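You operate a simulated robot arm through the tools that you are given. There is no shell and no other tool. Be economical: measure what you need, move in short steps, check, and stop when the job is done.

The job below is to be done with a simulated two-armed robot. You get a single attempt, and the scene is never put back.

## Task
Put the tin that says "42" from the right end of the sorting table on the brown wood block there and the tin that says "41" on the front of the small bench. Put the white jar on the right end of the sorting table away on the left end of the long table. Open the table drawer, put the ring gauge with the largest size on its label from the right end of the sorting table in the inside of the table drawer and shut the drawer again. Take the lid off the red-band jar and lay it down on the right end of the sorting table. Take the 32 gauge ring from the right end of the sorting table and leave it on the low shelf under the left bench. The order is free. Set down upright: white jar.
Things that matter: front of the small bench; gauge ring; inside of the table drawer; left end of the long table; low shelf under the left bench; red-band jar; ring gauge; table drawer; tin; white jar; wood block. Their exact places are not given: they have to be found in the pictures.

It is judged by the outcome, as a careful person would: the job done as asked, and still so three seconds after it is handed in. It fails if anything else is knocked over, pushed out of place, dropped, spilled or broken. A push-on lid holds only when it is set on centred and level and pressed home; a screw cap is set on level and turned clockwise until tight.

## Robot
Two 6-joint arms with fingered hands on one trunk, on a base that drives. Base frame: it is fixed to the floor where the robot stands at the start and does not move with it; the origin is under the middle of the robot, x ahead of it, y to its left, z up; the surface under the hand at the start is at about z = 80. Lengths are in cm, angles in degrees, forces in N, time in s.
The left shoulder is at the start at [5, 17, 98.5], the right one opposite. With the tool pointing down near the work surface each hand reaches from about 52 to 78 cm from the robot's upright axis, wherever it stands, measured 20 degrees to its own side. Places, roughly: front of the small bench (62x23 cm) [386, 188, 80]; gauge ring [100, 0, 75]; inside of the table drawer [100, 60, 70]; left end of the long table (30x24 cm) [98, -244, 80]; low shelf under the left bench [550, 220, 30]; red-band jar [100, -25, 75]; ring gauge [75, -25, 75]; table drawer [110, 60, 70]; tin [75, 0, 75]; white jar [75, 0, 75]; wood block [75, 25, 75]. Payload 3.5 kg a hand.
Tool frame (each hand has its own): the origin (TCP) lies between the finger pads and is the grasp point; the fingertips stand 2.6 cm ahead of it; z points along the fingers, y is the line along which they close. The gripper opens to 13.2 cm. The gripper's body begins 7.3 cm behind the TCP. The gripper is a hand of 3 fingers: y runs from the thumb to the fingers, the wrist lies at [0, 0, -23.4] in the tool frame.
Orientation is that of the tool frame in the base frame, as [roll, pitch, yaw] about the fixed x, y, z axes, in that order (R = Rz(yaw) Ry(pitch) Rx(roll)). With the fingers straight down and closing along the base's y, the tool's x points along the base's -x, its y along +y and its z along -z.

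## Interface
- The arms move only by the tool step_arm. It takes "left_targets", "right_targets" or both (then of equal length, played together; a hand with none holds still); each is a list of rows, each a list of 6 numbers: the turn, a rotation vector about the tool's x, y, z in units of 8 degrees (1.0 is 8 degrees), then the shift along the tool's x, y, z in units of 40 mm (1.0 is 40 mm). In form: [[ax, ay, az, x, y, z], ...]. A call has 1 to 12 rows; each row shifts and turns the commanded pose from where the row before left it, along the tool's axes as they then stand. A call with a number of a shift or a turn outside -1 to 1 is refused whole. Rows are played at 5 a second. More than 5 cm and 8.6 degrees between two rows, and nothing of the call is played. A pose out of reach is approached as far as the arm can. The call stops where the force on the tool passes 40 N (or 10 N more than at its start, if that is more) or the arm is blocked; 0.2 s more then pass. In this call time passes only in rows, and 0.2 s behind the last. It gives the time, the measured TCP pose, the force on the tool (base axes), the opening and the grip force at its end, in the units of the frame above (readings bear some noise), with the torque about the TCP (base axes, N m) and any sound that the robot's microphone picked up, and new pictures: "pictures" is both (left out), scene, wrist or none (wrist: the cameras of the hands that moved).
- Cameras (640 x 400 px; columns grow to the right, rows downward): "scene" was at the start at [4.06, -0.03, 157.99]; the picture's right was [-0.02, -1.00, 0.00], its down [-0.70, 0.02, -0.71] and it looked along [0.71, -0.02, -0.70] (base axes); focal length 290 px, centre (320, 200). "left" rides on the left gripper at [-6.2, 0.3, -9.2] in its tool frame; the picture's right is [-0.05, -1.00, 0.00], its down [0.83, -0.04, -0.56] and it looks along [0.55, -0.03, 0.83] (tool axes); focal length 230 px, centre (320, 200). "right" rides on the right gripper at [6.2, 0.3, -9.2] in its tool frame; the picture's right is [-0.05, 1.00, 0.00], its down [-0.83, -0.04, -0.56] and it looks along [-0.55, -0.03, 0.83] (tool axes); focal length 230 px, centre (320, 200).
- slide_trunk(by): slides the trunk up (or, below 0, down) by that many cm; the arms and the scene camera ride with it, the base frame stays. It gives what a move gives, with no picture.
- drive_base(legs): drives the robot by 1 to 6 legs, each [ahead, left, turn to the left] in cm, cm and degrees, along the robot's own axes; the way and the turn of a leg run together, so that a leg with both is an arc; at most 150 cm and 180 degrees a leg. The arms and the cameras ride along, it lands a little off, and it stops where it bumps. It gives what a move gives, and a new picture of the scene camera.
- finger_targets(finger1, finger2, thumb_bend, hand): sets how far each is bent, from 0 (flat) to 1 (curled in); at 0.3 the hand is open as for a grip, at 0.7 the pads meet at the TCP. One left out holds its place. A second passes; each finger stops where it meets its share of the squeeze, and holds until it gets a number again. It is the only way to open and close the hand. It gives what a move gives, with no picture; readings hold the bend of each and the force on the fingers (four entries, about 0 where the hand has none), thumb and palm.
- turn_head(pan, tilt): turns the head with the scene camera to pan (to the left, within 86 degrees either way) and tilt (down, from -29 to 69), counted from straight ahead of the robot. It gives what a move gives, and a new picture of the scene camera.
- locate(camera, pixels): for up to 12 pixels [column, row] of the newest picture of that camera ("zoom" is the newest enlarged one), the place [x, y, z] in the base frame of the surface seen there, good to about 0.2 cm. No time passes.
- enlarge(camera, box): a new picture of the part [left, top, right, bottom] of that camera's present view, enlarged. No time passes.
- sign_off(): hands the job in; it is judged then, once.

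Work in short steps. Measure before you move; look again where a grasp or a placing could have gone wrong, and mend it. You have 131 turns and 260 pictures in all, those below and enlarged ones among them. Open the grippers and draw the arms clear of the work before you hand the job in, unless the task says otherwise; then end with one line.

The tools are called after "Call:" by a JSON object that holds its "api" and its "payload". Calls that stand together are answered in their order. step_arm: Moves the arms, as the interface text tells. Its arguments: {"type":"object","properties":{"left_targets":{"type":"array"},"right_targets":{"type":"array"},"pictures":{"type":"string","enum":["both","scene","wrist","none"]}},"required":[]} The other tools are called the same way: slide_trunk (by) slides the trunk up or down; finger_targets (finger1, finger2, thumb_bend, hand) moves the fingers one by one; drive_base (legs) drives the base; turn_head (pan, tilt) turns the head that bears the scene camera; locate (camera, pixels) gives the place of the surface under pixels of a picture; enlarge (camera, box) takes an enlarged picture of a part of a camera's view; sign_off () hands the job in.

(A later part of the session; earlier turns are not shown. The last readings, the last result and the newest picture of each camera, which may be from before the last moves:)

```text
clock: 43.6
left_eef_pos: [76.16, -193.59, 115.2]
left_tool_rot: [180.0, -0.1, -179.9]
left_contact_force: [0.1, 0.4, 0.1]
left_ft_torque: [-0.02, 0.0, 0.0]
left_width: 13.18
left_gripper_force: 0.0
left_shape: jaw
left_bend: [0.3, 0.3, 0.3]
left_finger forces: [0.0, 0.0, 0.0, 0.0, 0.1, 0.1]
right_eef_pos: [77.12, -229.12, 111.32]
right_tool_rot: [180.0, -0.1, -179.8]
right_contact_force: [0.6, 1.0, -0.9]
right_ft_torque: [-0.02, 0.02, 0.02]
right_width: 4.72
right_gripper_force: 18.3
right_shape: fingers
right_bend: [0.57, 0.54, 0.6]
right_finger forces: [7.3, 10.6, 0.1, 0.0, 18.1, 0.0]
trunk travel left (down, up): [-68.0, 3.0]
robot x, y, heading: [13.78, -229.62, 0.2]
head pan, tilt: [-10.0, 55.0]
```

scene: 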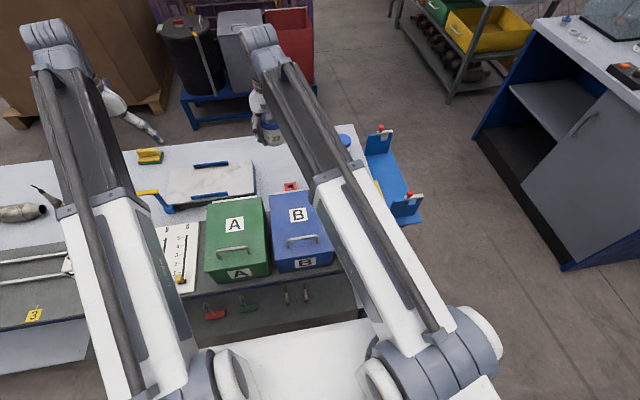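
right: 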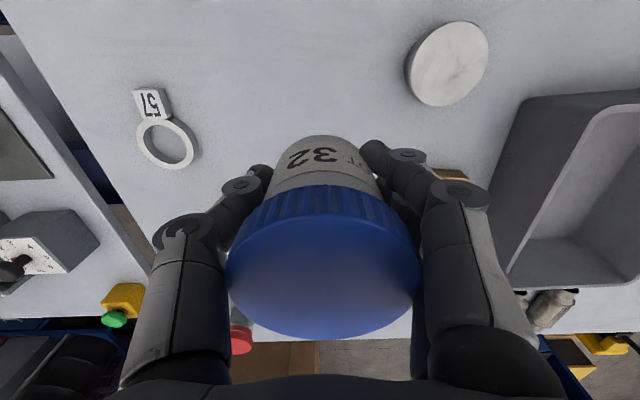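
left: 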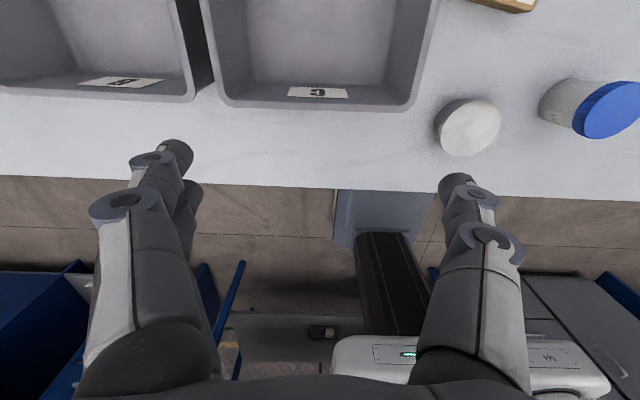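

Four more cm ahead, then I extend the hand over (91,−240) and look.

Call:
{"api": "drive_base", "payload": {"legs": [[4, 0, 0]]}}

Call:
{"api": "step_arm", "payload": {"right_targets": [[0, 0, 0, -0.83, -0.5, 0], [0, 0, 0, -0.83, -0.5, 0], [0, 0, 0, -0.83, -0.5, 0], [0, 0, 0, 0, -0.9, 0.5], [0, 0, 0, 0, -0.3, 0.9]], "pictures": "both"}}

```text
clock: 44.5
left_eef_pos: [80.38, -193.62, 115.22]
left_tool_rot: [-180.0, -0.1, -179.9]
left_contact_force: [0.7, 0.1, -0.4]
left_ft_torque: [0.01, 0.02, 0.0]
left_width: 13.18
left_gripper_force: 0.0
left_shape: jaw
left_bend: [0.3, 0.3, 0.3]
left_finger forces: [0.1, 0.0, 0.0, 0.0, 0.0, 0.1]
right_eef_pos: [81.16, -229.01, 111.37]
right_tool_rot: [179.9, -0.1, 179.9]
right_contact_force: [0.1, -0.2, -1.1]
right_ft_torque: [0.01, 0.06, -0.02]
right_width: 4.74
right_gripper_force: 17.9
right_shape: fingers
right_bend: [0.57, 0.54, 0.6]
right_finger forces: [7.4, 10.6, 0.0, 0.0, 18.1, 0.0]
trunk travel left (down, up): [-68.0, 3.0]
robot x, y, heading: [17.56, -229.74, 0.4]
head pan, tilt: [-10.0, 55.0]
```

scene: 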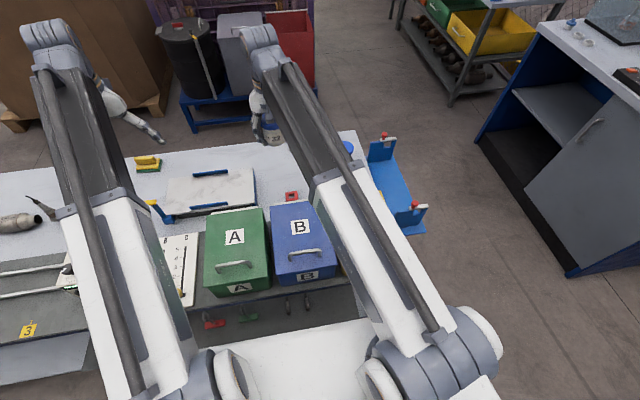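

```text
clock: 45.7
left_eef_pos: [80.14, -193.54, 115.23]
left_tool_rot: [180.0, 0.0, -179.9]
left_contact_force: [0.3, -0.1, -0.2]
left_ft_torque: [0.0, 0.0, 0.01]
left_width: 13.2
left_gripper_force: 0.0
left_shape: jaw
left_bend: [0.3, 0.3, 0.3]
left_finger forces: [0.1, 0.0, 0.1, 0.0, 0.1, 0.1]
right_eef_pos: [89.82, -240.17, 105.46]
right_tool_rot: [-180.0, -0.1, 180.0]
right_contact_force: [1.2, -0.7, -0.7]
right_ft_torque: [-0.01, -0.01, 0.01]
right_width: 4.75
right_gripper_force: 17.6
right_shape: fingers
right_bend: [0.57, 0.54, 0.6]
right_finger forces: [7.4, 10.5, 0.0, 0.0, 18.0, 0.0]
right hand out of reach, approached as far as the arm can: row 3
trunk travel left (down, up): [-68.0, 3.0]
robot x, y, heading: [17.53, -229.48, -0.0]
head pan, tilt: [-10.0, 55.0]
```

scene: 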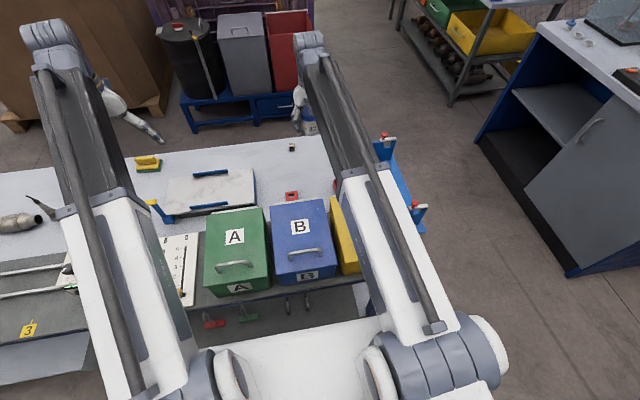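
right: 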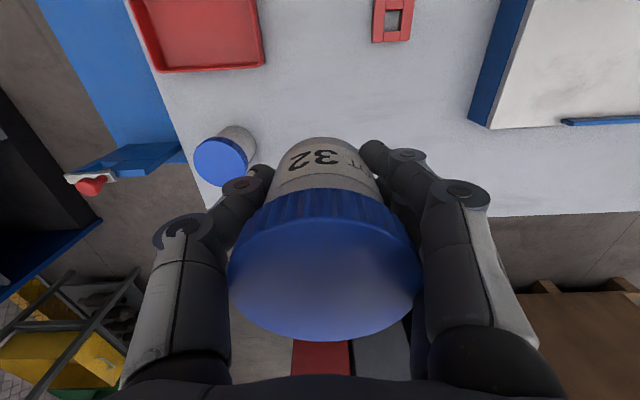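

Now above (89.8,−240.2); the spot is clear. I lower nearly to the surface.

Call:
{"api": "step_arm", "payload": {"right_targets": [[0, 0, 0, 0, 0, 1], [0, 0, 0, 0, 0, 1], [0, 0, 0, 0, 0, 1], [0, 0, 0, 0, 0, 1], [0, 0, 0, 0, 0, 1]], "pictures": "wrist"}}

```text
clock: 46.9
left_eef_pos: [80.14, -193.61, 115.34]
left_tool_rot: [-179.9, 0.0, -179.9]
left_contact_force: [1.1, 0.4, -0.8]
left_ft_torque: [0.0, 0.0, -0.02]
left_width: 13.17
left_gripper_force: 0.1
left_shape: jaw
left_bend: [0.3, 0.3, 0.3]
left_finger forces: [0.0, 0.0, 0.0, 0.0, 0.0, 0.0]
right_eef_pos: [89.8, -240.12, 85.49]
right_tool_rot: [-180.0, 0.0, -180.0]
right_contact_force: [0.7, 0.2, -1.1]
right_ft_torque: [0.01, 0.0, 0.02]
right_width: 4.74
right_gripper_force: 18.0
right_shape: fingers
right_bend: [0.57, 0.54, 0.6]
right_finger forces: [7.4, 10.6, 0.0, 0.1, 17.9, 0.1]
trunk travel left (down, up): [-68.0, 3.0]
robot x, y, heading: [17.55, -229.05, -0.1]
head pan, tilt: [-10.0, 55.0]
```

right: 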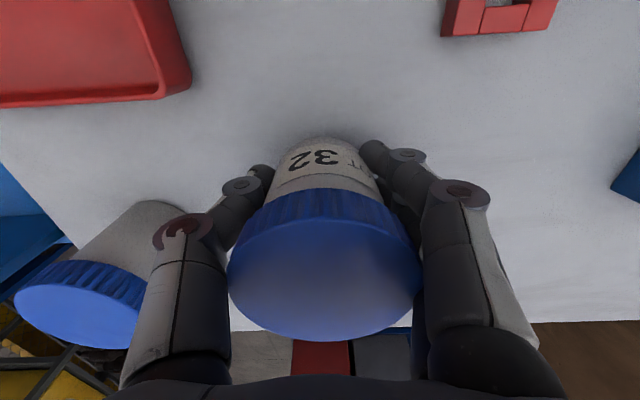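

Lowering the last 2 cm in fine steps.

Call:
{"api": "step_arm", "payload": {"right_targets": [[0, 0, 0, 0, 0, 0.2], [0, 0, 0, 0, 0, 0.15], [0, 0, 0, 0, 0, 0.1], [0, 0, 0, 0, 0, 0.07]], "pictures": "none"}}

```text
clock: 47.9
left_eef_pos: [80.12, -193.7, 115.26]
left_tool_rot: [-180.0, 0.0, -179.8]
left_contact_force: [-1.5, 0.9, 0.5]
left_ft_torque: [-0.01, 0.03, 0.0]
left_width: 13.18
left_gripper_force: 0.0
left_shape: jaw
left_bend: [0.3, 0.3, 0.3]
left_finger forces: [0.0, 0.0, 0.0, 0.0, 0.0, 0.1]
right_eef_pos: [89.64, -240.08, 83.48]
right_tool_rot: [-180.0, 0.0, -179.9]
right_contact_force: [-0.2, -0.9, -0.3]
right_ft_torque: [0.02, -0.01, 0.03]
right_width: 4.71
right_gripper_force: 18.1
right_shape: fingers
right_bend: [0.57, 0.54, 0.6]
right_finger forces: [7.5, 10.6, 0.0, 0.0, 18.1, 0.1]
trunk travel left (down, up): [-68.0, 3.0]
robot x, y, heading: [17.47, -229.67, 0.3]
head pan, tilt: [-10.0, 55.0]
```

No contact yet at 83.5; I go on 0.4 cm in tiny steps.

Call:
{"api": "step_arm", "payload": {"right_targets": [[0, 0, 0, 0, 0, 0.05], [0, 0, 0, 0, 0, 0.05]], "pictures": "none"}}

```text
clock: 48.5
left_eef_pos: [79.97, -193.68, 115.37]
left_tool_rot: [180.0, 0.1, 180.0]
left_contact_force: [-0.3, -0.3, -0.6]
left_ft_torque: [0.03, 0.04, 0.03]
left_width: 13.19
left_gripper_force: 0.1
left_shape: jaw
left_bend: [0.3, 0.3, 0.3]
left_finger forces: [0.0, 0.0, 0.0, 0.0, 0.1, 0.0]
right_eef_pos: [89.72, -240.13, 83.3]
right_tool_rot: [180.0, 0.1, -180.0]
right_contact_force: [-2.3, 1.6, 12.5]
right_ft_torque: [0.3, 0.03, 0.07]
right_width: 4.75
right_gripper_force: 23.3
right_shape: fingers
right_bend: [0.57, 0.55, 0.61]
right_finger forces: [10.3, 18.2, 0.0, 0.0, 18.3, 0.1]
trunk travel left (down, up): [-68.0, 3.0]
robot x, y, heading: [17.27, -229.63, 0.1]
head pan, tilt: [-10.0, 55.0]
```

Contact (12.5 N) — the jar is down. I open partially and raise the hand.

Call:
{"api": "finger_targets", "payload": {"hand": "right", "finger1": 0.42, "finger2": 0.42, "thumb_bend": 0.45}}

Call:
{"api": "step_arm", "payload": {"right_targets": [[0, 0, 0, 0, 0, -0.6], [0, 0, 0, 0, 0, -1], [0, 0, 0, 0, 0, -1], [0, 0, 0, 0, 0, -1], [0, 0, 0, 0, 0, -1], [0, 0, 0, 0, 0, -1], [0, 0, 0, 0, 0, -1]], "pictures": "both"}}

```text
clock: 49.5
left_eef_pos: [79.88, -193.54, 115.26]
left_tool_rot: [-179.9, 0.1, -179.9]
left_contact_force: [0.8, -0.2, -0.2]
left_ft_torque: [-0.01, 0.01, 0.0]
left_width: 13.18
left_gripper_force: 0.1
left_shape: jaw
left_bend: [0.3, 0.3, 0.3]
left_finger forces: [0.0, 0.0, 0.0, 0.0, 0.0, 0.1]
right_eef_pos: [89.75, -240.12, 83.35]
right_tool_rot: [-179.9, 0.3, -179.9]
right_contact_force: [5.7, 8.5, 27.4]
right_ft_torque: [-0.95, -0.1, 0.23]
right_width: 7.86
right_gripper_force: 14.0
right_shape: fingers
right_bend: [0.42, 0.42, 0.5]
right_finger forces: [0.0, 0.0, 0.1, 0.0, 27.6, 0.1]
trunk travel left (down, up): [-68.0, 3.0]
robot x, y, heading: [17.71, -229.83, 0.2]
head pan, tilt: [-10.0, 55.0]
```

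```text
clock: 51.1
left_eef_pos: [80.14, -193.5, 115.24]
left_tool_rot: [-180.0, -0.1, -179.9]
left_contact_force: [-0.4, 0.3, 0.0]
left_ft_torque: [0.0, 0.0, -0.01]
left_width: 13.2
left_gripper_force: 0.1
left_shape: jaw
left_bend: [0.3, 0.3, 0.3]
left_finger forces: [0.0, 0.1, 0.1, 0.0, 0.0, 0.1]
right_eef_pos: [89.82, -240.09, 109.33]
right_tool_rot: [180.0, 0.0, -180.0]
right_contact_force: [0.3, 0.6, -0.5]
right_ft_torque: [-0.04, 0.02, 0.0]
right_width: 8.92
right_gripper_force: 0.0
right_shape: fingers
right_bend: [0.42, 0.42, 0.45]
right_finger forces: [0.1, 0.0, 0.0, 0.1, 0.0, 0.0]
trunk travel left (down, up): [-68.0, 3.0]
robot x, y, heading: [17.52, -230.02, 0.2]
head pan, tilt: [-10.0, 55.0]
```

scene: 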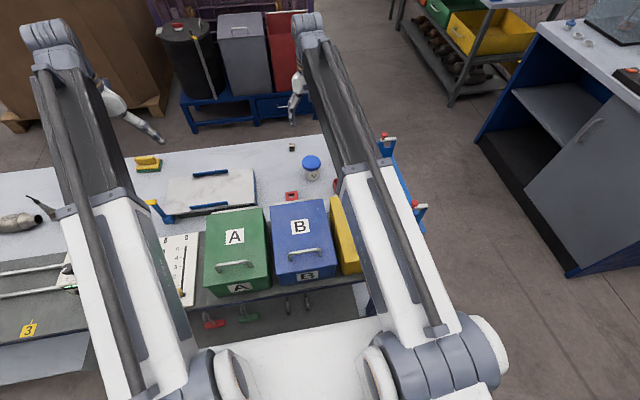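
right: 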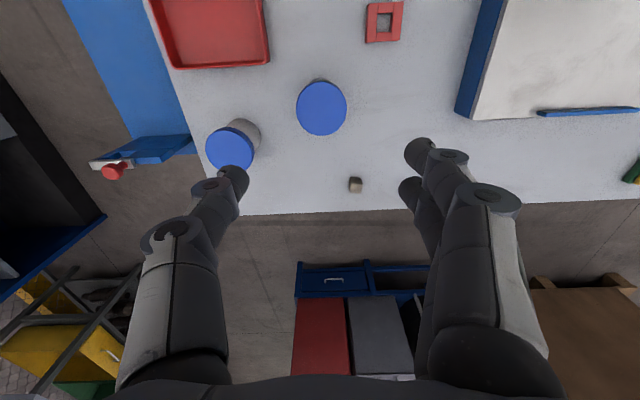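

The white jar stands upright on the long table. I back off, turn left and drive back along the aisle to the sorting table.

Call:
{"api": "drive_base", "payload": {"legs": [[-24, 0, 0], [0, 0, 90], [148, 0, 0], [79, 0, 0], [0, 0, -90]]}}

Call:
{"api": "turn_head", "payload": {"pan": 0, "tilt": 50}}

```text
clock: 71.1
left_eef_pos: [67.41, 28.37, 115.3]
left_tool_rot: [-179.9, -0.1, 177.6]
left_contact_force: [0.8, -0.2, 0.1]
left_ft_torque: [0.0, 0.02, 0.0]
left_width: 13.19
left_gripper_force: 0.0
left_shape: jaw
left_bend: [0.3, 0.3, 0.3]
left_finger forces: [0.1, 0.0, 0.1, 0.0, 0.1, 0.0]
right_eef_pos: [75.06, -18.52, 109.37]
right_tool_rot: [-180.0, 0.1, 177.6]
right_contact_force: [-0.4, -0.1, 0.6]
right_ft_torque: [0.0, -0.01, 0.0]
right_width: 8.89
right_gripper_force: 0.0
right_shape: fingers
right_bend: [0.42, 0.42, 0.45]
right_finger forces: [0.0, 0.1, 0.0, 0.0, 0.0, 0.1]
trunk travel left (down, up): [-68.0, 3.0]
robot x, y, heading: [3.54, -5.02, -2.4]
head pan, tilt: [-10.0, 55.0]
```

scene: 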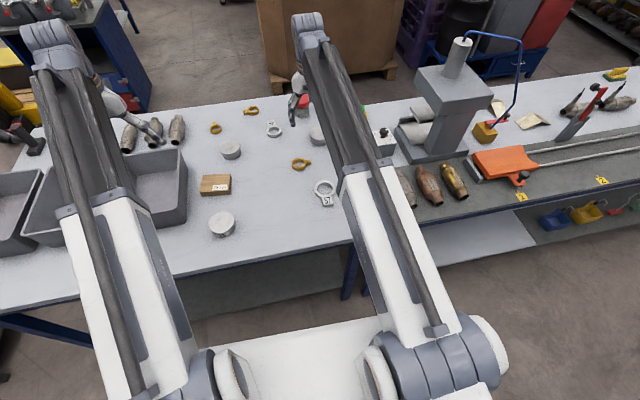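

```text
clock: 71.8
left_eef_pos: [67.5, 28.46, 115.14]
left_tool_rot: [180.0, 0.1, 177.6]
left_contact_force: [-0.2, 0.2, -0.4]
left_ft_torque: [0.0, -0.03, -0.03]
left_width: 13.19
left_gripper_force: 0.1
left_shape: jaw
left_bend: [0.3, 0.3, 0.3]
left_finger forces: [0.0, 0.0, 0.1, 0.1, 0.0, 0.0]
right_eef_pos: [75.14, -18.5, 109.26]
right_tool_rot: [180.0, 0.1, 177.5]
right_contact_force: [-0.3, 0.5, 0.7]
right_ft_torque: [0.01, -0.01, -0.04]
right_width: 8.92
right_gripper_force: 0.1
right_shape: fingers
right_bend: [0.42, 0.42, 0.45]
right_finger forces: [0.0, 0.0, 0.0, 0.0, 0.0, 0.0]
trunk travel left (down, up): [-68.0, 3.0]
robot x, y, heading: [3.34, -5.04, -2.4]
head pan, tilt: [0.0, 50.0]
```

scene: 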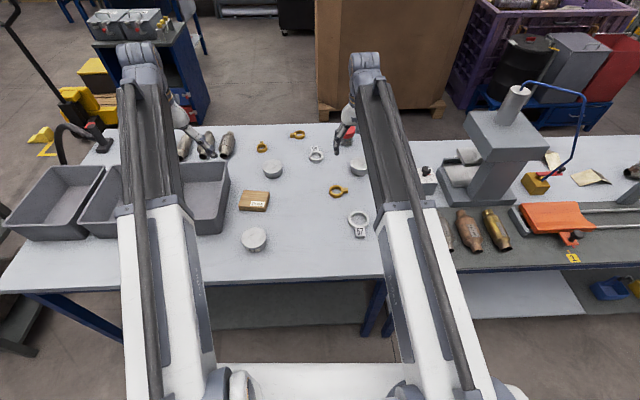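

I straighten the heading and re-measure tin 41 and ring 57.

Call:
{"api": "drive_base", "payload": {"legs": [[-3, 2, 2.4]]}}

Call:
{"api": "enlarge", "payload": {"camera": "scene", "box": [220, 170, 380, 270]}}

```text
clock: 72.7
left_eef_pos: [62.82, 33.26, 115.34]
left_tool_rot: [180.0, 0.1, 180.0]
left_contact_force: [-0.8, 0.4, -0.2]
left_ft_torque: [0.01, -0.02, 0.01]
left_width: 13.21
left_gripper_force: 0.0
left_shape: jaw
left_bend: [0.3, 0.3, 0.3]
left_finger forces: [0.1, 0.0, 0.0, 0.0, 0.0, 0.1]
right_eef_pos: [72.59, -13.24, 109.37]
right_tool_rot: [-180.0, 0.1, -179.9]
right_contact_force: [0.6, 0.4, 0.1]
right_ft_torque: [-0.05, -0.01, 0.01]
right_width: 8.92
right_gripper_force: 0.0
right_shape: fingers
right_bend: [0.42, 0.42, 0.45]
right_finger forces: [0.0, 0.1, 0.1, 0.0, 0.1, 0.0]
trunk travel left (down, up): [-68.0, 3.0]
robot x, y, heading: [0.47, -3.08, -0.0]
head pan, tilt: [0.0, 50.0]
```

scene: 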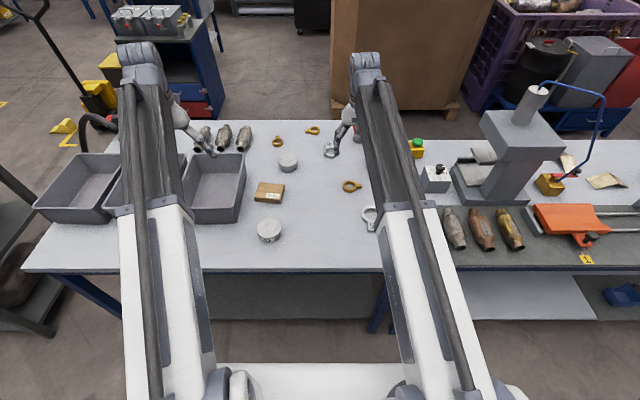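

```text
4.00 times, centred on (300, 220) of scene
```

zoom: 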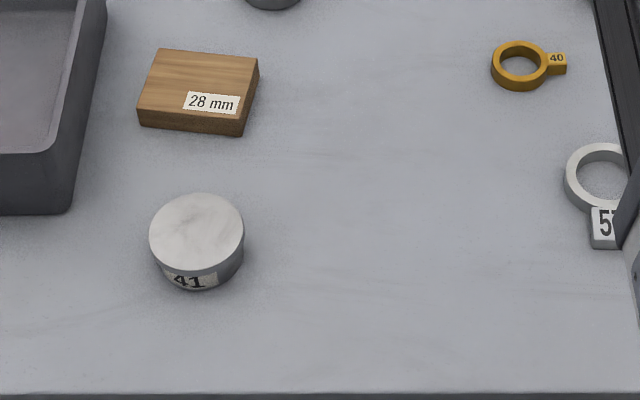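

I locate the tin's rim and the block's corners in the zoom.

Call:
{"api": "locate", "payload": {"camera": "zoom", "pixels": [[152, 230], [242, 230], [196, 196], [196, 267], [160, 52], [255, 62], [141, 110], [240, 122], [570, 165], [600, 147], [600, 212], [595, 240]]}}

```text
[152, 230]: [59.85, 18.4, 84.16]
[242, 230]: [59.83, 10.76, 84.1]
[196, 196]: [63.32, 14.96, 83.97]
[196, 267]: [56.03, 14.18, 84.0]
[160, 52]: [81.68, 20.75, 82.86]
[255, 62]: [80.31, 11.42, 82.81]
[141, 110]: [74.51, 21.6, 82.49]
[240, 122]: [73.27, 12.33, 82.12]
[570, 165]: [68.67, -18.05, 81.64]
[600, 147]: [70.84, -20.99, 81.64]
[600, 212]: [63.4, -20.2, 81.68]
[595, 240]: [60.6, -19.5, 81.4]
```

Tin 41 centre (59.8,14.6); block centre (77.5,16.5) top 82.85; ring 57 centre about (68.3,−21.7). I open the right hand and bring both hands above them.

Call:
{"api": "finger_targets", "payload": {"hand": "right", "finger1": 0.3, "finger2": 0.3, "thumb_bend": 0.3}}

Call:
{"api": "step_arm", "payload": {"left_targets": [[0, 0, 0, 0.094, -0.584, 0.72], [0, 0, 0, 0.094, -0.584, 0.72], [0, 0, 0, 0.094, -0.584, 0.72], [0, 0, 0, 0.094, -0.584, 0.72], [0, 0, 0, 0.094, -0.584, 0.72], [0, 0, 0, 0.094, -0.584, 0.72], [0, 0, 0, 0.094, -0.584, 0.72], [0, 0, 0, 0.094, -0.584, 0.72]], "right_targets": [[0, 0, 0, 0.134, -0.266, 0.53], [0, 0, 0, 0.134, -0.266, 0.53], [0, 0, 0, 0.134, -0.266, 0.53], [0, 0, 0, 0.134, -0.266, 0.53], [0, 0, 0, 0.134, -0.266, 0.53], [0, 0, 0, 0.134, -0.266, 0.53], [0, 0, 0, 0.134, -0.266, 0.53], [0, 0, 0, 0.134, -0.266, 0.53]], "pictures": "wrist"}}

```text
clock: 73.7
left_eef_pos: [63.03, 33.07, 115.21]
left_tool_rot: [-180.0, 0.0, 179.9]
left_contact_force: [0.6, 0.3, -0.6]
left_ft_torque: [-0.02, 0.0, 0.01]
left_width: 13.2
left_gripper_force: 0.1
left_shape: jaw
left_bend: [0.3, 0.3, 0.3]
left_finger forces: [0.1, 0.1, 0.0, 0.0, 0.0, 0.0]
right_eef_pos: [72.61, -13.21, 109.3]
right_tool_rot: [-180.0, 0.0, 179.9]
right_contact_force: [-0.5, -0.9, 0.2]
right_ft_torque: [-0.02, 0.03, -0.02]
right_width: 13.39
right_gripper_force: 0.2
right_shape: fingers
right_bend: [0.3, 0.3, 0.3]
right_finger forces: [0.0, 0.1, 0.1, 0.0, 0.1, 0.0]
trunk travel left (down, up): [-68.0, 3.0]
robot x, y, heading: [0.42, -2.73, -0.5]
head pan, tilt: [0.0, 50.0]
```

```text
clock: 75.5
left_eef_pos: [59.99, 14.47, 92.24]
left_tool_rot: [179.9, 0.0, 180.0]
left_contact_force: [0.6, 0.0, -0.2]
left_ft_torque: [0.05, 0.02, -0.03]
left_width: 13.2
left_gripper_force: 0.1
left_shape: jaw
left_bend: [0.3, 0.3, 0.3]
left_finger forces: [0.0, 0.0, 0.1, 0.0, 0.0, 0.0]
right_eef_pos: [68.43, -21.7, 92.35]
right_tool_rot: [-179.9, 0.0, 180.0]
right_contact_force: [0.2, 0.2, 0.3]
right_ft_torque: [-0.01, -0.01, 0.01]
right_width: 13.43
right_gripper_force: 0.1
right_shape: fingers
right_bend: [0.3, 0.3, 0.3]
right_finger forces: [0.1, 0.0, 0.0, 0.0, 0.0, 0.1]
trunk travel left (down, up): [-68.0, 3.0]
robot x, y, heading: [0.34, -2.7, 0.1]
head pan, tilt: [0.0, 50.0]
```

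right: 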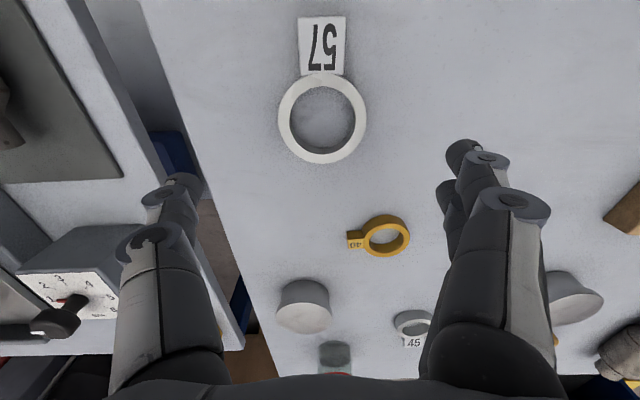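
left: 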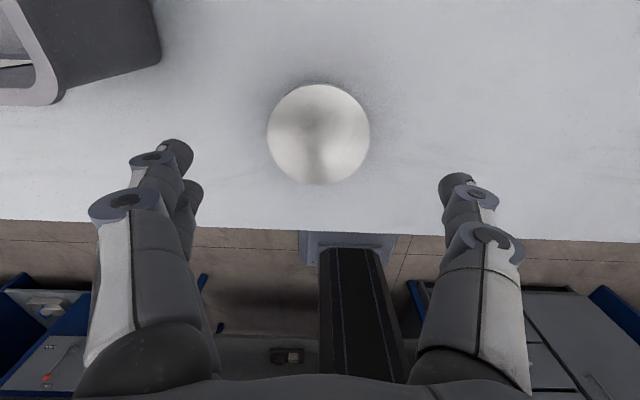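

Both are well centred. I verify the ring centre in the right wrist view, then lower.

Call:
{"api": "locate", "payload": {"camera": "right", "pixels": [[283, 118], [362, 118], [322, 159], [322, 78], [322, 40], [302, 45], [342, 45]]}}

Call:
{"api": "step_arm", "payload": {"left_targets": [[0, 0, 0, 0, 0, 0.75], [0, 0, 0, 0, 0, 0.75], [0, 0, 0, 0, 0, 0.75]], "right_targets": [[0, 0, 0, 0, 0, 0.75], [0, 0, 0, 0, 0, 0.75], [0, 0, 0, 0, 0, 0.75]], "pictures": "wrist"}}

```text
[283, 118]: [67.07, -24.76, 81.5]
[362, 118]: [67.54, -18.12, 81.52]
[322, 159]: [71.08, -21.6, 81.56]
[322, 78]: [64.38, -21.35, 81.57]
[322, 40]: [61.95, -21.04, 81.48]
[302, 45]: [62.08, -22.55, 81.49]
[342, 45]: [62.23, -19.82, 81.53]
```

```text
clock: 76.3
left_eef_pos: [59.71, 14.4, 83.24]
left_tool_rot: [-180.0, -0.1, -179.9]
left_contact_force: [-0.1, -0.4, -1.1]
left_ft_torque: [0.0, -0.02, 0.05]
left_width: 13.18
left_gripper_force: 0.0
left_shape: jaw
left_bend: [0.3, 0.3, 0.3]
left_finger forces: [0.0, 0.0, 0.0, 0.0, 0.0, 0.0]
right_eef_pos: [68.35, -21.8, 83.27]
right_tool_rot: [180.0, 0.0, -180.0]
right_contact_force: [0.2, -0.4, 0.0]
right_ft_torque: [0.02, -0.01, -0.01]
right_width: 13.39
right_gripper_force: 0.1
right_shape: fingers
right_bend: [0.3, 0.3, 0.3]
right_finger forces: [0.0, 0.1, 0.0, 0.0, 0.1, 0.1]
trunk travel left (down, up): [-68.0, 3.0]
robot x, y, heading: [0.42, -2.49, -0.0]
head pan, tilt: [0.0, 50.0]
```

right: 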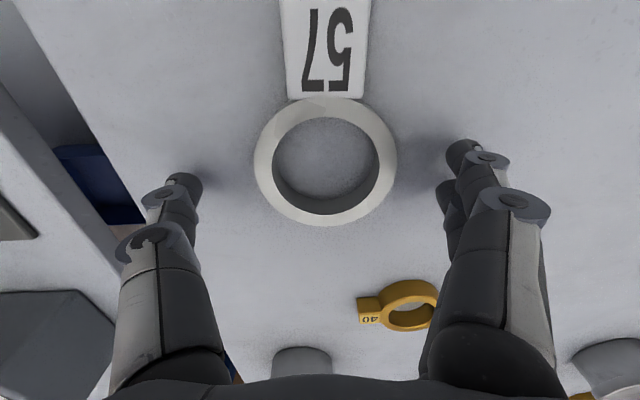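
left: 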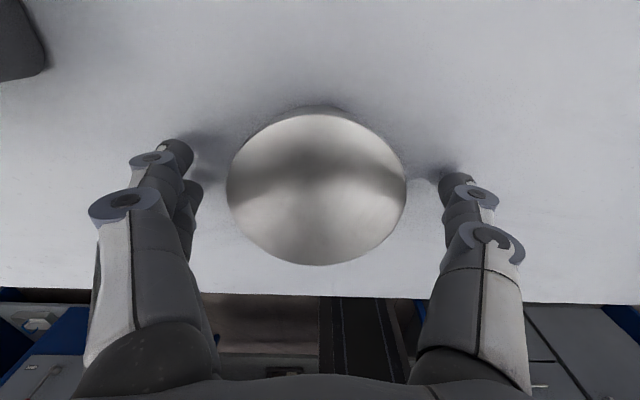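

Ring centre is really (67.7,−21.4). I adjust the right hand slightly, then close both hands.

Call:
{"api": "step_arm", "payload": {"right_targets": [[0, 0, 0, 0.15, 0.08, 0], [0, 0, 0, 0, 0, 0.1]], "pictures": "none"}}

Call:
{"api": "finger_targets", "payload": {"hand": "right", "finger1": 0.7, "finger2": 0.7, "thumb_bend": 0.7}}

Call:
{"api": "finger_targets", "payload": {"hand": "left", "finger1": 0.7, "finger2": 0.7, "thumb_bend": 0.7}}

Call:
{"api": "step_arm", "payload": {"right_targets": [[0, 0, 0, 0, 0, -0.5], [0, 0, 0, 0, 0, -0.5]], "left_targets": [[0, 0, 0, 0, 0, -0.5], [0, 0, 0, 0, 0, -0.5]], "pictures": "wrist"}}

```text
clock: 76.9
left_eef_pos: [59.81, 14.49, 83.26]
left_tool_rot: [-179.9, 0.0, -179.9]
left_contact_force: [1.1, 0.4, 0.3]
left_ft_torque: [0.0, 0.01, 0.0]
left_width: 13.19
left_gripper_force: 0.0
left_shape: jaw
left_bend: [0.3, 0.3, 0.3]
left_finger forces: [0.0, 0.0, 0.0, 0.0, 0.1, 0.0]
right_eef_pos: [67.68, -21.54, 82.88]
right_tool_rot: [-180.0, 0.1, -179.9]
right_contact_force: [-0.1, -0.3, -0.4]
right_ft_torque: [-0.02, 0.02, -0.02]
right_width: 13.41
right_gripper_force: 0.1
right_shape: fingers
right_bend: [0.3, 0.3, 0.3]
right_finger forces: [0.0, 0.0, 0.0, 0.0, 0.0, 0.0]
trunk travel left (down, up): [-68.0, 3.0]
robot x, y, heading: [0.69, -2.87, 0.2]
head pan, tilt: [0.0, 50.0]
```

```text
clock: 77.9
left_eef_pos: [59.65, 14.44, 83.44]
left_tool_rot: [-180.0, 0.1, 180.0]
left_contact_force: [-0.1, 0.3, 0.1]
left_ft_torque: [0.02, 0.0, 0.01]
left_width: 13.18
left_gripper_force: 0.1
left_shape: jaw
left_bend: [0.3, 0.3, 0.3]
left_finger forces: [0.0, 0.0, 0.1, 0.0, 0.1, 0.0]
right_eef_pos: [67.75, -21.56, 83.18]
right_tool_rot: [180.0, 0.3, 179.9]
right_contact_force: [5.8, -0.9, 28.5]
right_ft_torque: [1.21, -0.18, -0.27]
right_width: 6.89
right_gripper_force: 30.8
right_shape: fingers
right_bend: [0.53, 0.53, 0.57]
right_finger forces: [23.0, 22.2, 0.0, 0.0, 17.5, 0.0]
trunk travel left (down, up): [-68.0, 3.0]
robot x, y, heading: [0.18, -2.3, -0.2]
head pan, tilt: [0.0, 50.0]
```

```text
clock: 78.9
left_eef_pos: [59.73, 14.42, 83.38]
left_tool_rot: [-180.0, 0.2, -180.0]
left_contact_force: [-0.3, 1.0, -0.2]
left_ft_torque: [0.03, -0.01, 0.02]
left_width: 6.78
left_gripper_force: 23.6
left_shape: fingers
left_bend: [0.51, 0.51, 0.62]
left_finger forces: [11.7, 11.5, 0.0, 0.1, 22.6, 0.0]
right_eef_pos: [67.73, -21.44, 83.24]
right_tool_rot: [180.0, 0.3, -179.9]
right_contact_force: [10.8, -3.2, 32.2]
right_ft_torque: [1.25, -0.32, -0.46]
right_width: 6.91
right_gripper_force: 33.0
right_shape: fingers
right_bend: [0.53, 0.53, 0.57]
right_finger forces: [23.6, 23.3, 0.1, 0.0, 18.4, 0.1]
trunk travel left (down, up): [-68.0, 3.0]
robot x, y, heading: [0.64, -2.42, -0.0]
head pan, tilt: [0.0, 50.0]
heard: snap
```

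```text
clock: 79.5
left_eef_pos: [59.8, 14.48, 87.35]
left_tool_rot: [-180.0, 0.0, 180.0]
left_contact_force: [-0.6, -0.8, -1.1]
left_ft_torque: [0.03, -0.01, 0.01]
left_width: 6.76
left_gripper_force: 23.0
left_shape: fingers
left_bend: [0.51, 0.51, 0.62]
left_finger forces: [11.8, 11.5, 0.0, 0.0, 22.5, 0.0]
right_eef_pos: [67.7, -21.6, 86.87]
right_tool_rot: [180.0, -0.1, -179.9]
right_contact_force: [-0.2, 0.2, -0.4]
right_ft_torque: [-0.02, 0.0, 0.0]
right_width: 6.91
right_gripper_force: 15.7
right_shape: fingers
right_bend: [0.51, 0.52, 0.57]
right_finger forces: [8.0, 8.1, 0.1, 0.0, 15.4, 0.0]
trunk travel left (down, up): [-68.0, 3.0]
robot x, y, heading: [0.57, -2.77, -0.1]
head pan, tilt: [0.0, 50.0]
```

right: 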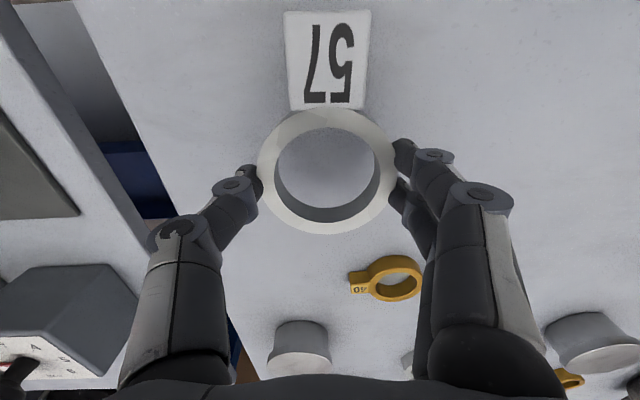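
left: 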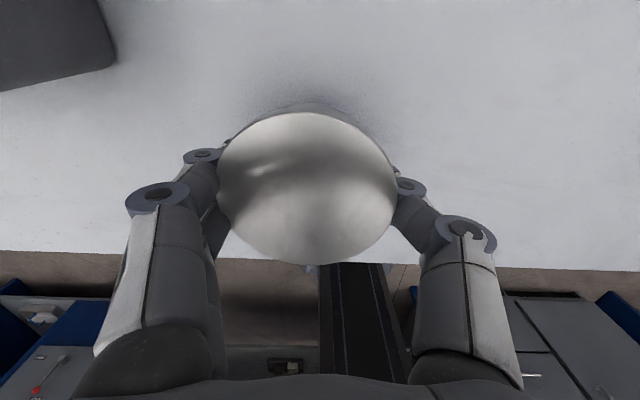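

Both are lifted, though a "snap" was heard on closing the left hand; I raise both and look at the tin closely.

Call:
{"api": "step_arm", "payload": {"right_targets": [[0, 0, 0, 0, 0, -1], [0, 0, 0, 0, 0, -1], [0, 0, 0, 0, 0, -1], [0, 0, 0, 0, 0, -1], [0, 0, 0, 0, 0, -1], [0, 0, 0, 0, 0, -0.8]], "left_targets": [[0, 0, 0, 0, 0, -1], [0, 0, 0, 0, 0, -1], [0, 0, 0, 0, 0, -1], [0, 0, 0, 0, 0, -1], [0, 0, 0, 0, 0, -1], [0, 0, 0, 0, 0, -0.8]], "pictures": "scene"}}

Call:
{"api": "enlarge", "payload": {"camera": "left", "box": [160, 70, 460, 290]}}

Call:
{"api": "enlarge", "payload": {"camera": "scene", "box": [180, 100, 420, 290]}}

```text
clock: 80.9
left_eef_pos: [59.82, 14.46, 110.51]
left_tool_rot: [180.0, 0.0, -180.0]
left_contact_force: [-0.3, -0.9, 0.1]
left_ft_torque: [0.02, 0.04, 0.0]
left_width: 6.78
left_gripper_force: 22.8
left_shape: fingers
left_bend: [0.51, 0.51, 0.62]
left_finger forces: [11.7, 11.6, 0.0, 0.1, 22.3, 0.1]
right_eef_pos: [67.49, -21.28, 110.29]
right_tool_rot: [-180.0, 0.1, -180.0]
right_contact_force: [0.3, -0.8, -1.6]
right_ft_torque: [0.01, -0.04, 0.02]
right_width: 6.9
right_gripper_force: 15.6
right_shape: fingers
right_bend: [0.51, 0.52, 0.57]
right_finger forces: [8.0, 8.1, 0.0, 0.0, 15.5, 0.0]
trunk travel left (down, up): [-68.0, 3.0]
robot x, y, heading: [0.04, -2.71, -0.3]
head pan, tilt: [0.0, 50.0]
```

scene: 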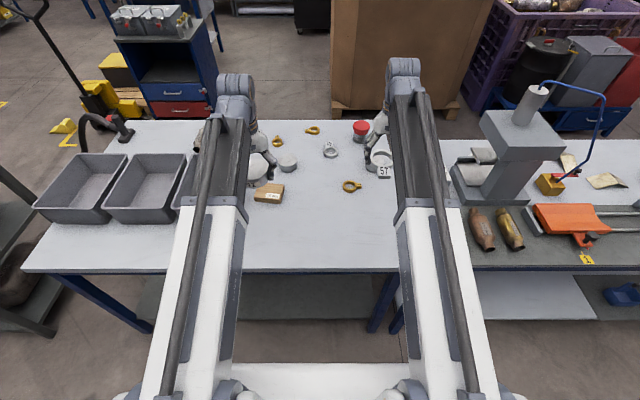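

```text
1.82 times, centred on (310, 180) of left
```

zoom: 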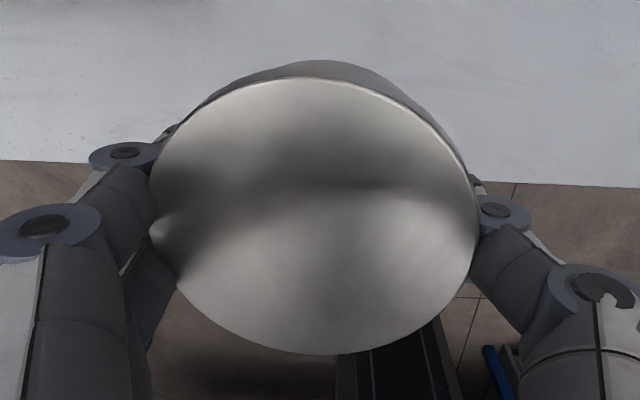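

```text
2.11 times, centred on (300, 195) of scene
```

zoom: 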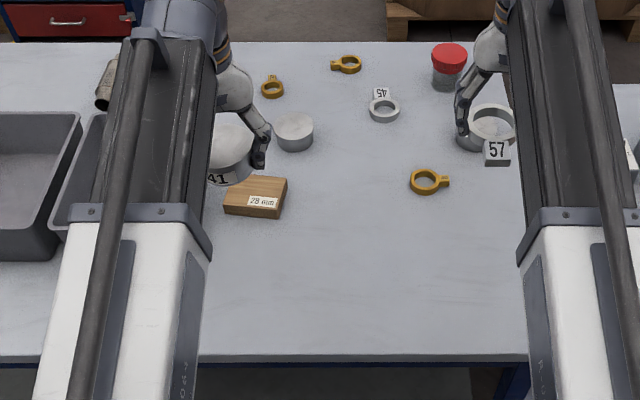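

Tin and ring are held. I now look left to find a way around the rack to the rear area.

Call:
{"api": "turn_head", "payload": {"pan": 70, "tilt": 25}}

Call:
{"api": "locate", "payload": {"camera": "scene", "pixels": [[400, 370], [330, 320], [250, 300], [200, 330], [150, 300], [250, 220], [100, 250], [420, 250], [60, 350], [300, 240]]}}

```text
clock: 82.3
left_eef_pos: [59.75, 14.43, 110.53]
left_tool_rot: [179.9, 0.0, 180.0]
left_contact_force: [0.2, -0.6, -1.0]
left_ft_torque: [0.01, 0.02, 0.03]
left_width: 6.76
left_gripper_force: 23.2
left_shape: fingers
left_bend: [0.51, 0.51, 0.62]
left_finger forces: [11.7, 11.6, 0.0, 0.0, 22.4, 0.0]
right_eef_pos: [67.53, -21.34, 110.33]
right_tool_rot: [180.0, 0.0, 179.9]
right_contact_force: [0.0, -0.2, -0.2]
right_ft_torque: [-0.04, -0.04, 0.0]
right_width: 6.91
right_gripper_force: 15.8
right_shape: fingers
right_bend: [0.51, 0.52, 0.57]
right_finger forces: [8.0, 8.1, 0.0, 0.0, 15.5, 0.0]
trunk travel left (down, up): [-68.0, 3.0]
robot x, y, heading: [0.14, -2.85, 0.0]
head pan, tilt: [70.0, 25.0]
```

scene: 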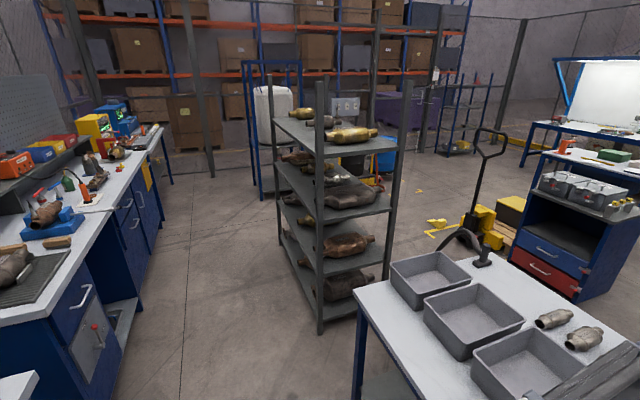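

```text
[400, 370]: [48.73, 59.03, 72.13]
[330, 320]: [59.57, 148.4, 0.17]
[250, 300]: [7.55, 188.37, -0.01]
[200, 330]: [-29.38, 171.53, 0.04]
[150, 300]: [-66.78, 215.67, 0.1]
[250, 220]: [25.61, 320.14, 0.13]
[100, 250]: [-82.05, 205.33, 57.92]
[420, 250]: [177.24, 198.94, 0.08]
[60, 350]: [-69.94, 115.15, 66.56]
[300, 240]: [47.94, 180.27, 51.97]
```

I measure the rack's far feet, the blue frame and objects behind for a left-hand route.

Call:
{"api": "locate", "payload": {"camera": "scene", "pixels": [[281, 240], [262, 197], [318, 333], [386, 285], [300, 170], [392, 175], [225, 165], [200, 170], [440, 152], [385, 160], [430, 225], [495, 245]]}}

Call:
{"api": "enlarge", "payload": {"camera": "scene", "box": [220, 60, 480, 260]}}

```text
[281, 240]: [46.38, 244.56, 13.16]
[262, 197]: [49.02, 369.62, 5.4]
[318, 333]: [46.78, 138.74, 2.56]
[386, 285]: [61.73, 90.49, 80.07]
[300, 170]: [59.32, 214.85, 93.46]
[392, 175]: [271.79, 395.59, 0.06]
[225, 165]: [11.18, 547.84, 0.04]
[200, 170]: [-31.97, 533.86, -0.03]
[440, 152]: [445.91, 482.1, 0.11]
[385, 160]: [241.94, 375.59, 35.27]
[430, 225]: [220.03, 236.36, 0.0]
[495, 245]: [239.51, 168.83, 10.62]
```

```text
2.00 times, centred on (350, 160) of scene
```

zoom: 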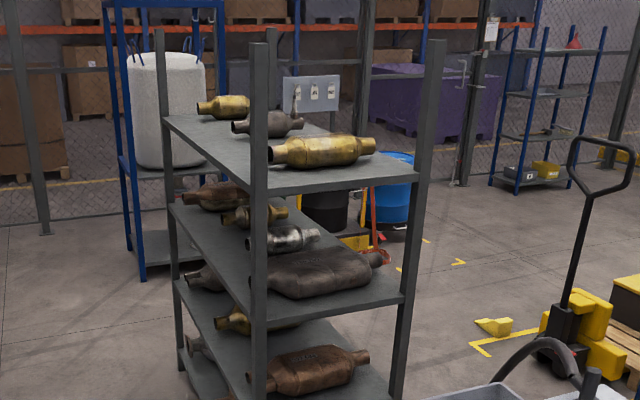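

The corridor at y≈305 between rack (y 139–250) and blue frame (y 370) is clear. I back up, turn left and drive along.

Call:
{"api": "drive_base", "payload": {"legs": [[-12, 0, 0], [0, 0, 90], [148, 0, 0], [148, 0, 0]]}}

```text
clock: 101.4
left_eef_pos: [-13.22, 359.06, 110.47]
left_tool_rot: [-180.0, 0.0, -92.3]
left_contact_force: [0.2, -0.4, -1.6]
left_ft_torque: [0.02, -0.02, 0.02]
left_width: 6.77
left_gripper_force: 22.8
left_shape: fingers
left_bend: [0.51, 0.51, 0.62]
left_finger forces: [11.9, 11.5, 0.0, 0.0, 22.0, 0.1]
right_eef_pos: [22.68, 365.45, 110.27]
right_tool_rot: [179.9, -0.1, -92.3]
right_contact_force: [0.3, 0.2, -1.6]
right_ft_torque: [0.04, 0.0, -0.03]
right_width: 6.89
right_gripper_force: 15.8
right_shape: fingers
right_bend: [0.51, 0.52, 0.57]
right_finger forces: [7.8, 8.2, 0.0, 0.0, 15.4, 0.0]
trunk travel left (down, up): [-68.0, 3.0]
robot x, y, heading: [1.47, 298.68, 88.0]
head pan, tilt: [70.0, 25.0]
```

scene: 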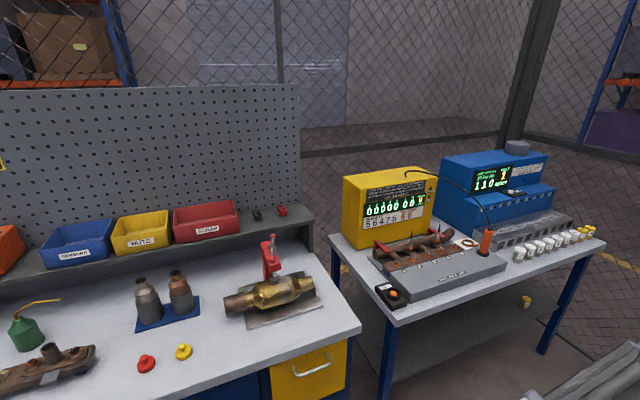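

I advance a little more, turn to face +x and look ahead.

Call:
{"api": "drive_base", "payload": {"legs": [[6, 0, 0], [0, 0, -88]]}}

Call:
{"api": "turn_head", "payload": {"pan": 0, "tilt": 20}}

```text
clock: 106.2
left_eef_pos: [61.35, 321.19, 110.64]
left_tool_rot: [-180.0, 0.0, 179.1]
left_contact_force: [0.0, -0.1, 0.2]
left_ft_torque: [-0.04, -0.01, 0.0]
left_width: 6.78
left_gripper_force: 22.6
left_shape: fingers
left_bend: [0.51, 0.51, 0.62]
left_finger forces: [12.1, 11.4, 0.1, 0.0, 21.7, 0.0]
right_eef_pos: [68.64, 285.31, 110.32]
right_tool_rot: [-180.0, 0.0, 179.0]
right_contact_force: [0.0, 0.2, -1.8]
right_ft_torque: [0.0, -0.06, 0.0]
right_width: 6.88
right_gripper_force: 16.0
right_shape: fingers
right_bend: [0.51, 0.52, 0.57]
right_finger forces: [7.8, 8.4, 0.0, 0.0, 15.4, 0.0]
trunk travel left (down, up): [-68.0, 3.0]
robot x, y, heading: [1.65, 304.98, -1.0]
head pan, tilt: [70.0, 25.0]
```

scene: 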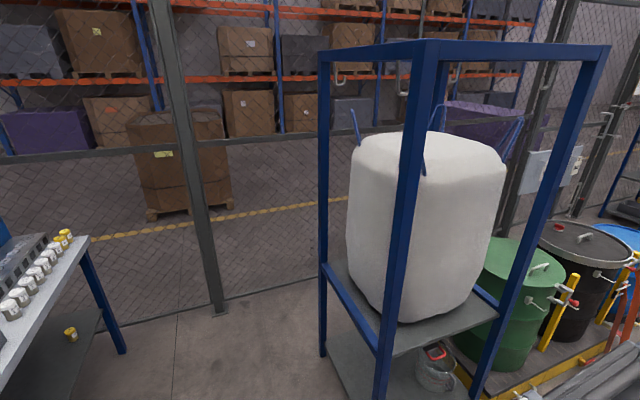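

```text
clock: 107.6
left_eef_pos: [61.39, 321.12, 110.54]
left_tool_rot: [180.0, 0.0, 179.1]
left_contact_force: [0.2, -0.2, -0.5]
left_ft_torque: [-0.01, 0.02, -0.03]
left_width: 6.74
left_gripper_force: 22.7
left_shape: fingers
left_bend: [0.51, 0.51, 0.62]
left_finger forces: [12.0, 11.3, 0.0, 0.0, 21.7, 0.1]
right_eef_pos: [68.58, 285.19, 110.28]
right_tool_rot: [180.0, -0.1, 179.0]
right_contact_force: [0.8, 0.6, -2.3]
right_ft_torque: [-0.04, -0.03, 0.02]
right_width: 6.86
right_gripper_force: 15.3
right_shape: fingers
right_bend: [0.51, 0.52, 0.57]
right_finger forces: [7.9, 8.3, 0.0, 0.1, 15.4, 0.0]
trunk travel left (down, up): [-68.0, 3.0]
robot x, y, heading: [1.5, 304.96, -1.1]
head pan, tilt: [0.0, 20.0]
```

scene: 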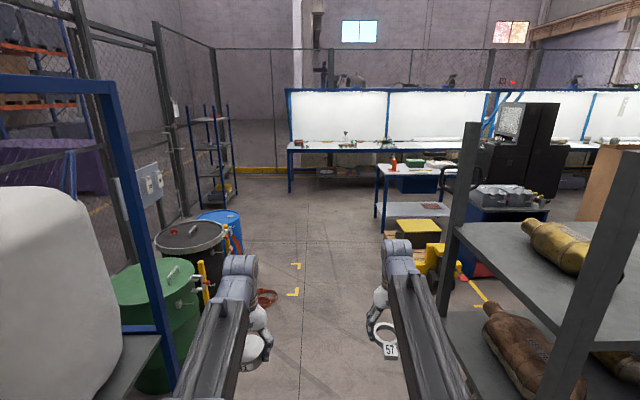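

I measure the corridor obstacles and the small bench ahead.

Call:
{"api": "locate", "payload": {"camera": "scene", "pixels": [[165, 370], [207, 290], [236, 245], [268, 300], [455, 200], [430, 260], [383, 228], [378, 168], [440, 170], [398, 168], [437, 163], [400, 262]]}}

Call:
{"api": "enlarge", "payload": {"camera": "scene", "box": [270, 120, 530, 280]}}

```text
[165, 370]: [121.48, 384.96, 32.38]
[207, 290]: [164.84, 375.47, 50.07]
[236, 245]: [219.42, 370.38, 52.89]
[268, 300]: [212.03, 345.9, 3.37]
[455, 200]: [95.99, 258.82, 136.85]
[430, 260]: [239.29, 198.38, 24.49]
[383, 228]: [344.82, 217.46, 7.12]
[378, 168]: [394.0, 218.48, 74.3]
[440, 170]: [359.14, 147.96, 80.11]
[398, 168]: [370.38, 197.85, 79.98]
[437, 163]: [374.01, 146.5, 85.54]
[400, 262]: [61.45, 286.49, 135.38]
```

```text
2.46 times, centred on (400, 200) of scene
```

zoom: 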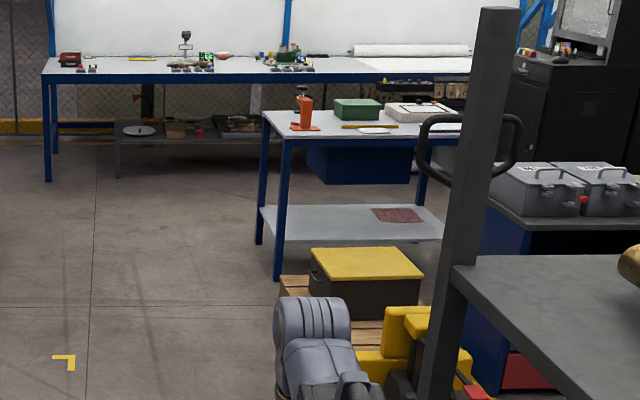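

The corridor is free. I drive ahead 366 cm and turn right to face the small bench's left end.

Call:
{"api": "drive_base", "payload": {"legs": [[148, 0, 0.5], [148, 0, 0], [70, 0, 0], [0, 0, -89.5]]}}

Call:
{"api": "turn_head", "payload": {"pan": 0, "tilt": 40}}

```text
clock: 129.0
left_eef_pos: [386.78, 238.77, 110.56]
left_tool_rot: [-180.0, 0.0, 92.0]
left_contact_force: [0.5, -0.2, -1.1]
left_ft_torque: [0.01, 0.01, 0.0]
left_width: 6.75
left_gripper_force: 22.0
left_shape: fingers
left_bend: [0.51, 0.51, 0.62]
left_finger forces: [12.2, 10.7, 0.0, 0.0, 21.4, 0.0]
right_eef_pos: [351.35, 229.87, 110.3]
right_tool_rot: [-180.0, 0.1, 92.1]
right_contact_force: [0.1, 0.0, -2.3]
right_ft_torque: [-0.02, 0.01, -0.03]
right_width: 6.82
right_gripper_force: 15.5
right_shape: fingers
right_bend: [0.51, 0.52, 0.58]
right_finger forces: [7.8, 8.3, 0.1, 0.0, 15.2, 0.0]
trunk travel left (down, up): [-68.0, 3.0]
robot x, y, heading: [367.63, 297.69, -87.8]
head pan, tilt: [0.0, 20.0]
```

scene: 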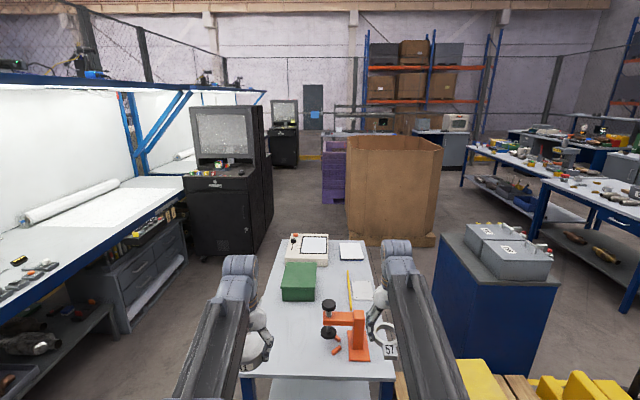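

```text
clock: 129.8
left_eef_pos: [386.75, 238.76, 110.58]
left_tool_rot: [-180.0, 0.0, 92.0]
left_contact_force: [-1.0, -0.5, 0.1]
left_ft_torque: [0.0, -0.03, 0.0]
left_width: 6.75
left_gripper_force: 22.3
left_shape: fingers
left_bend: [0.51, 0.51, 0.62]
left_finger forces: [12.2, 10.6, 0.0, 0.1, 21.4, 0.0]
right_eef_pos: [351.32, 229.87, 110.26]
right_tool_rot: [180.0, 0.0, 92.0]
right_contact_force: [-0.4, 0.1, -1.9]
right_ft_torque: [0.0, 0.01, -0.01]
right_width: 6.83
right_gripper_force: 15.5
right_shape: fingers
right_bend: [0.51, 0.52, 0.58]
right_finger forces: [7.8, 8.3, 0.0, 0.1, 15.3, 0.1]
trunk travel left (down, up): [-68.0, 3.0]
robot x, y, heading: [367.45, 297.73, -88.0]
head pan, tilt: [0.0, 40.0]
```

scene: 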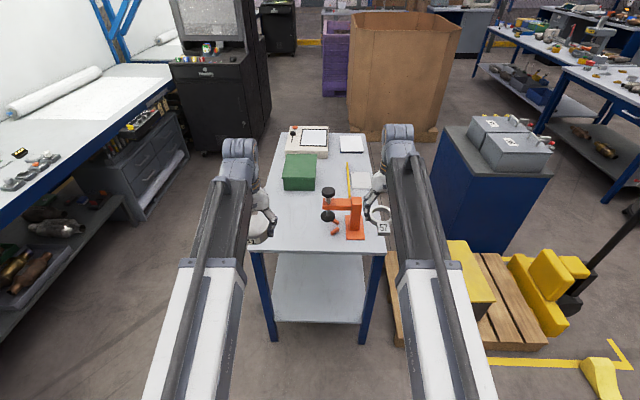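

The bench top near-left area (≈(285,225)) looks free. I measure it and the surroundings.

Call:
{"api": "locate", "payload": {"camera": "scene", "pixels": [[290, 225], [270, 248], [383, 250], [290, 190], [313, 188], [278, 200], [328, 215], [300, 240], [284, 160], [250, 250], [280, 135], [335, 228]]}}

Call:
{"api": "enlarge", "payload": {"camera": "scene", "box": [240, 110, 420, 270]}}

```text
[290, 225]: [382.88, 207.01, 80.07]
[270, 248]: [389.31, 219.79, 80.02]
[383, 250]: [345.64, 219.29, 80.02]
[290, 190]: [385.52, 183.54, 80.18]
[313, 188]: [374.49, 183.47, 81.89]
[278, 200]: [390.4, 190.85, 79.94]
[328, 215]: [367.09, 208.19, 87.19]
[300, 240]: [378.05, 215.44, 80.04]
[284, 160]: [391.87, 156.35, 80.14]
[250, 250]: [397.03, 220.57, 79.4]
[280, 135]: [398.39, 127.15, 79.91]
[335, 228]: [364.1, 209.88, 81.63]
```

```text
2.50 times, centred on (330, 190) of scene
```

zoom: 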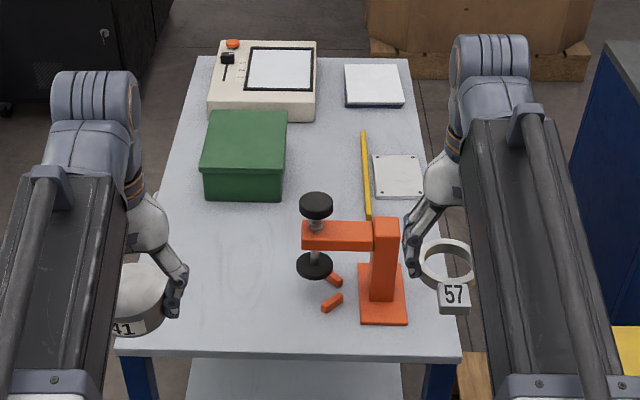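

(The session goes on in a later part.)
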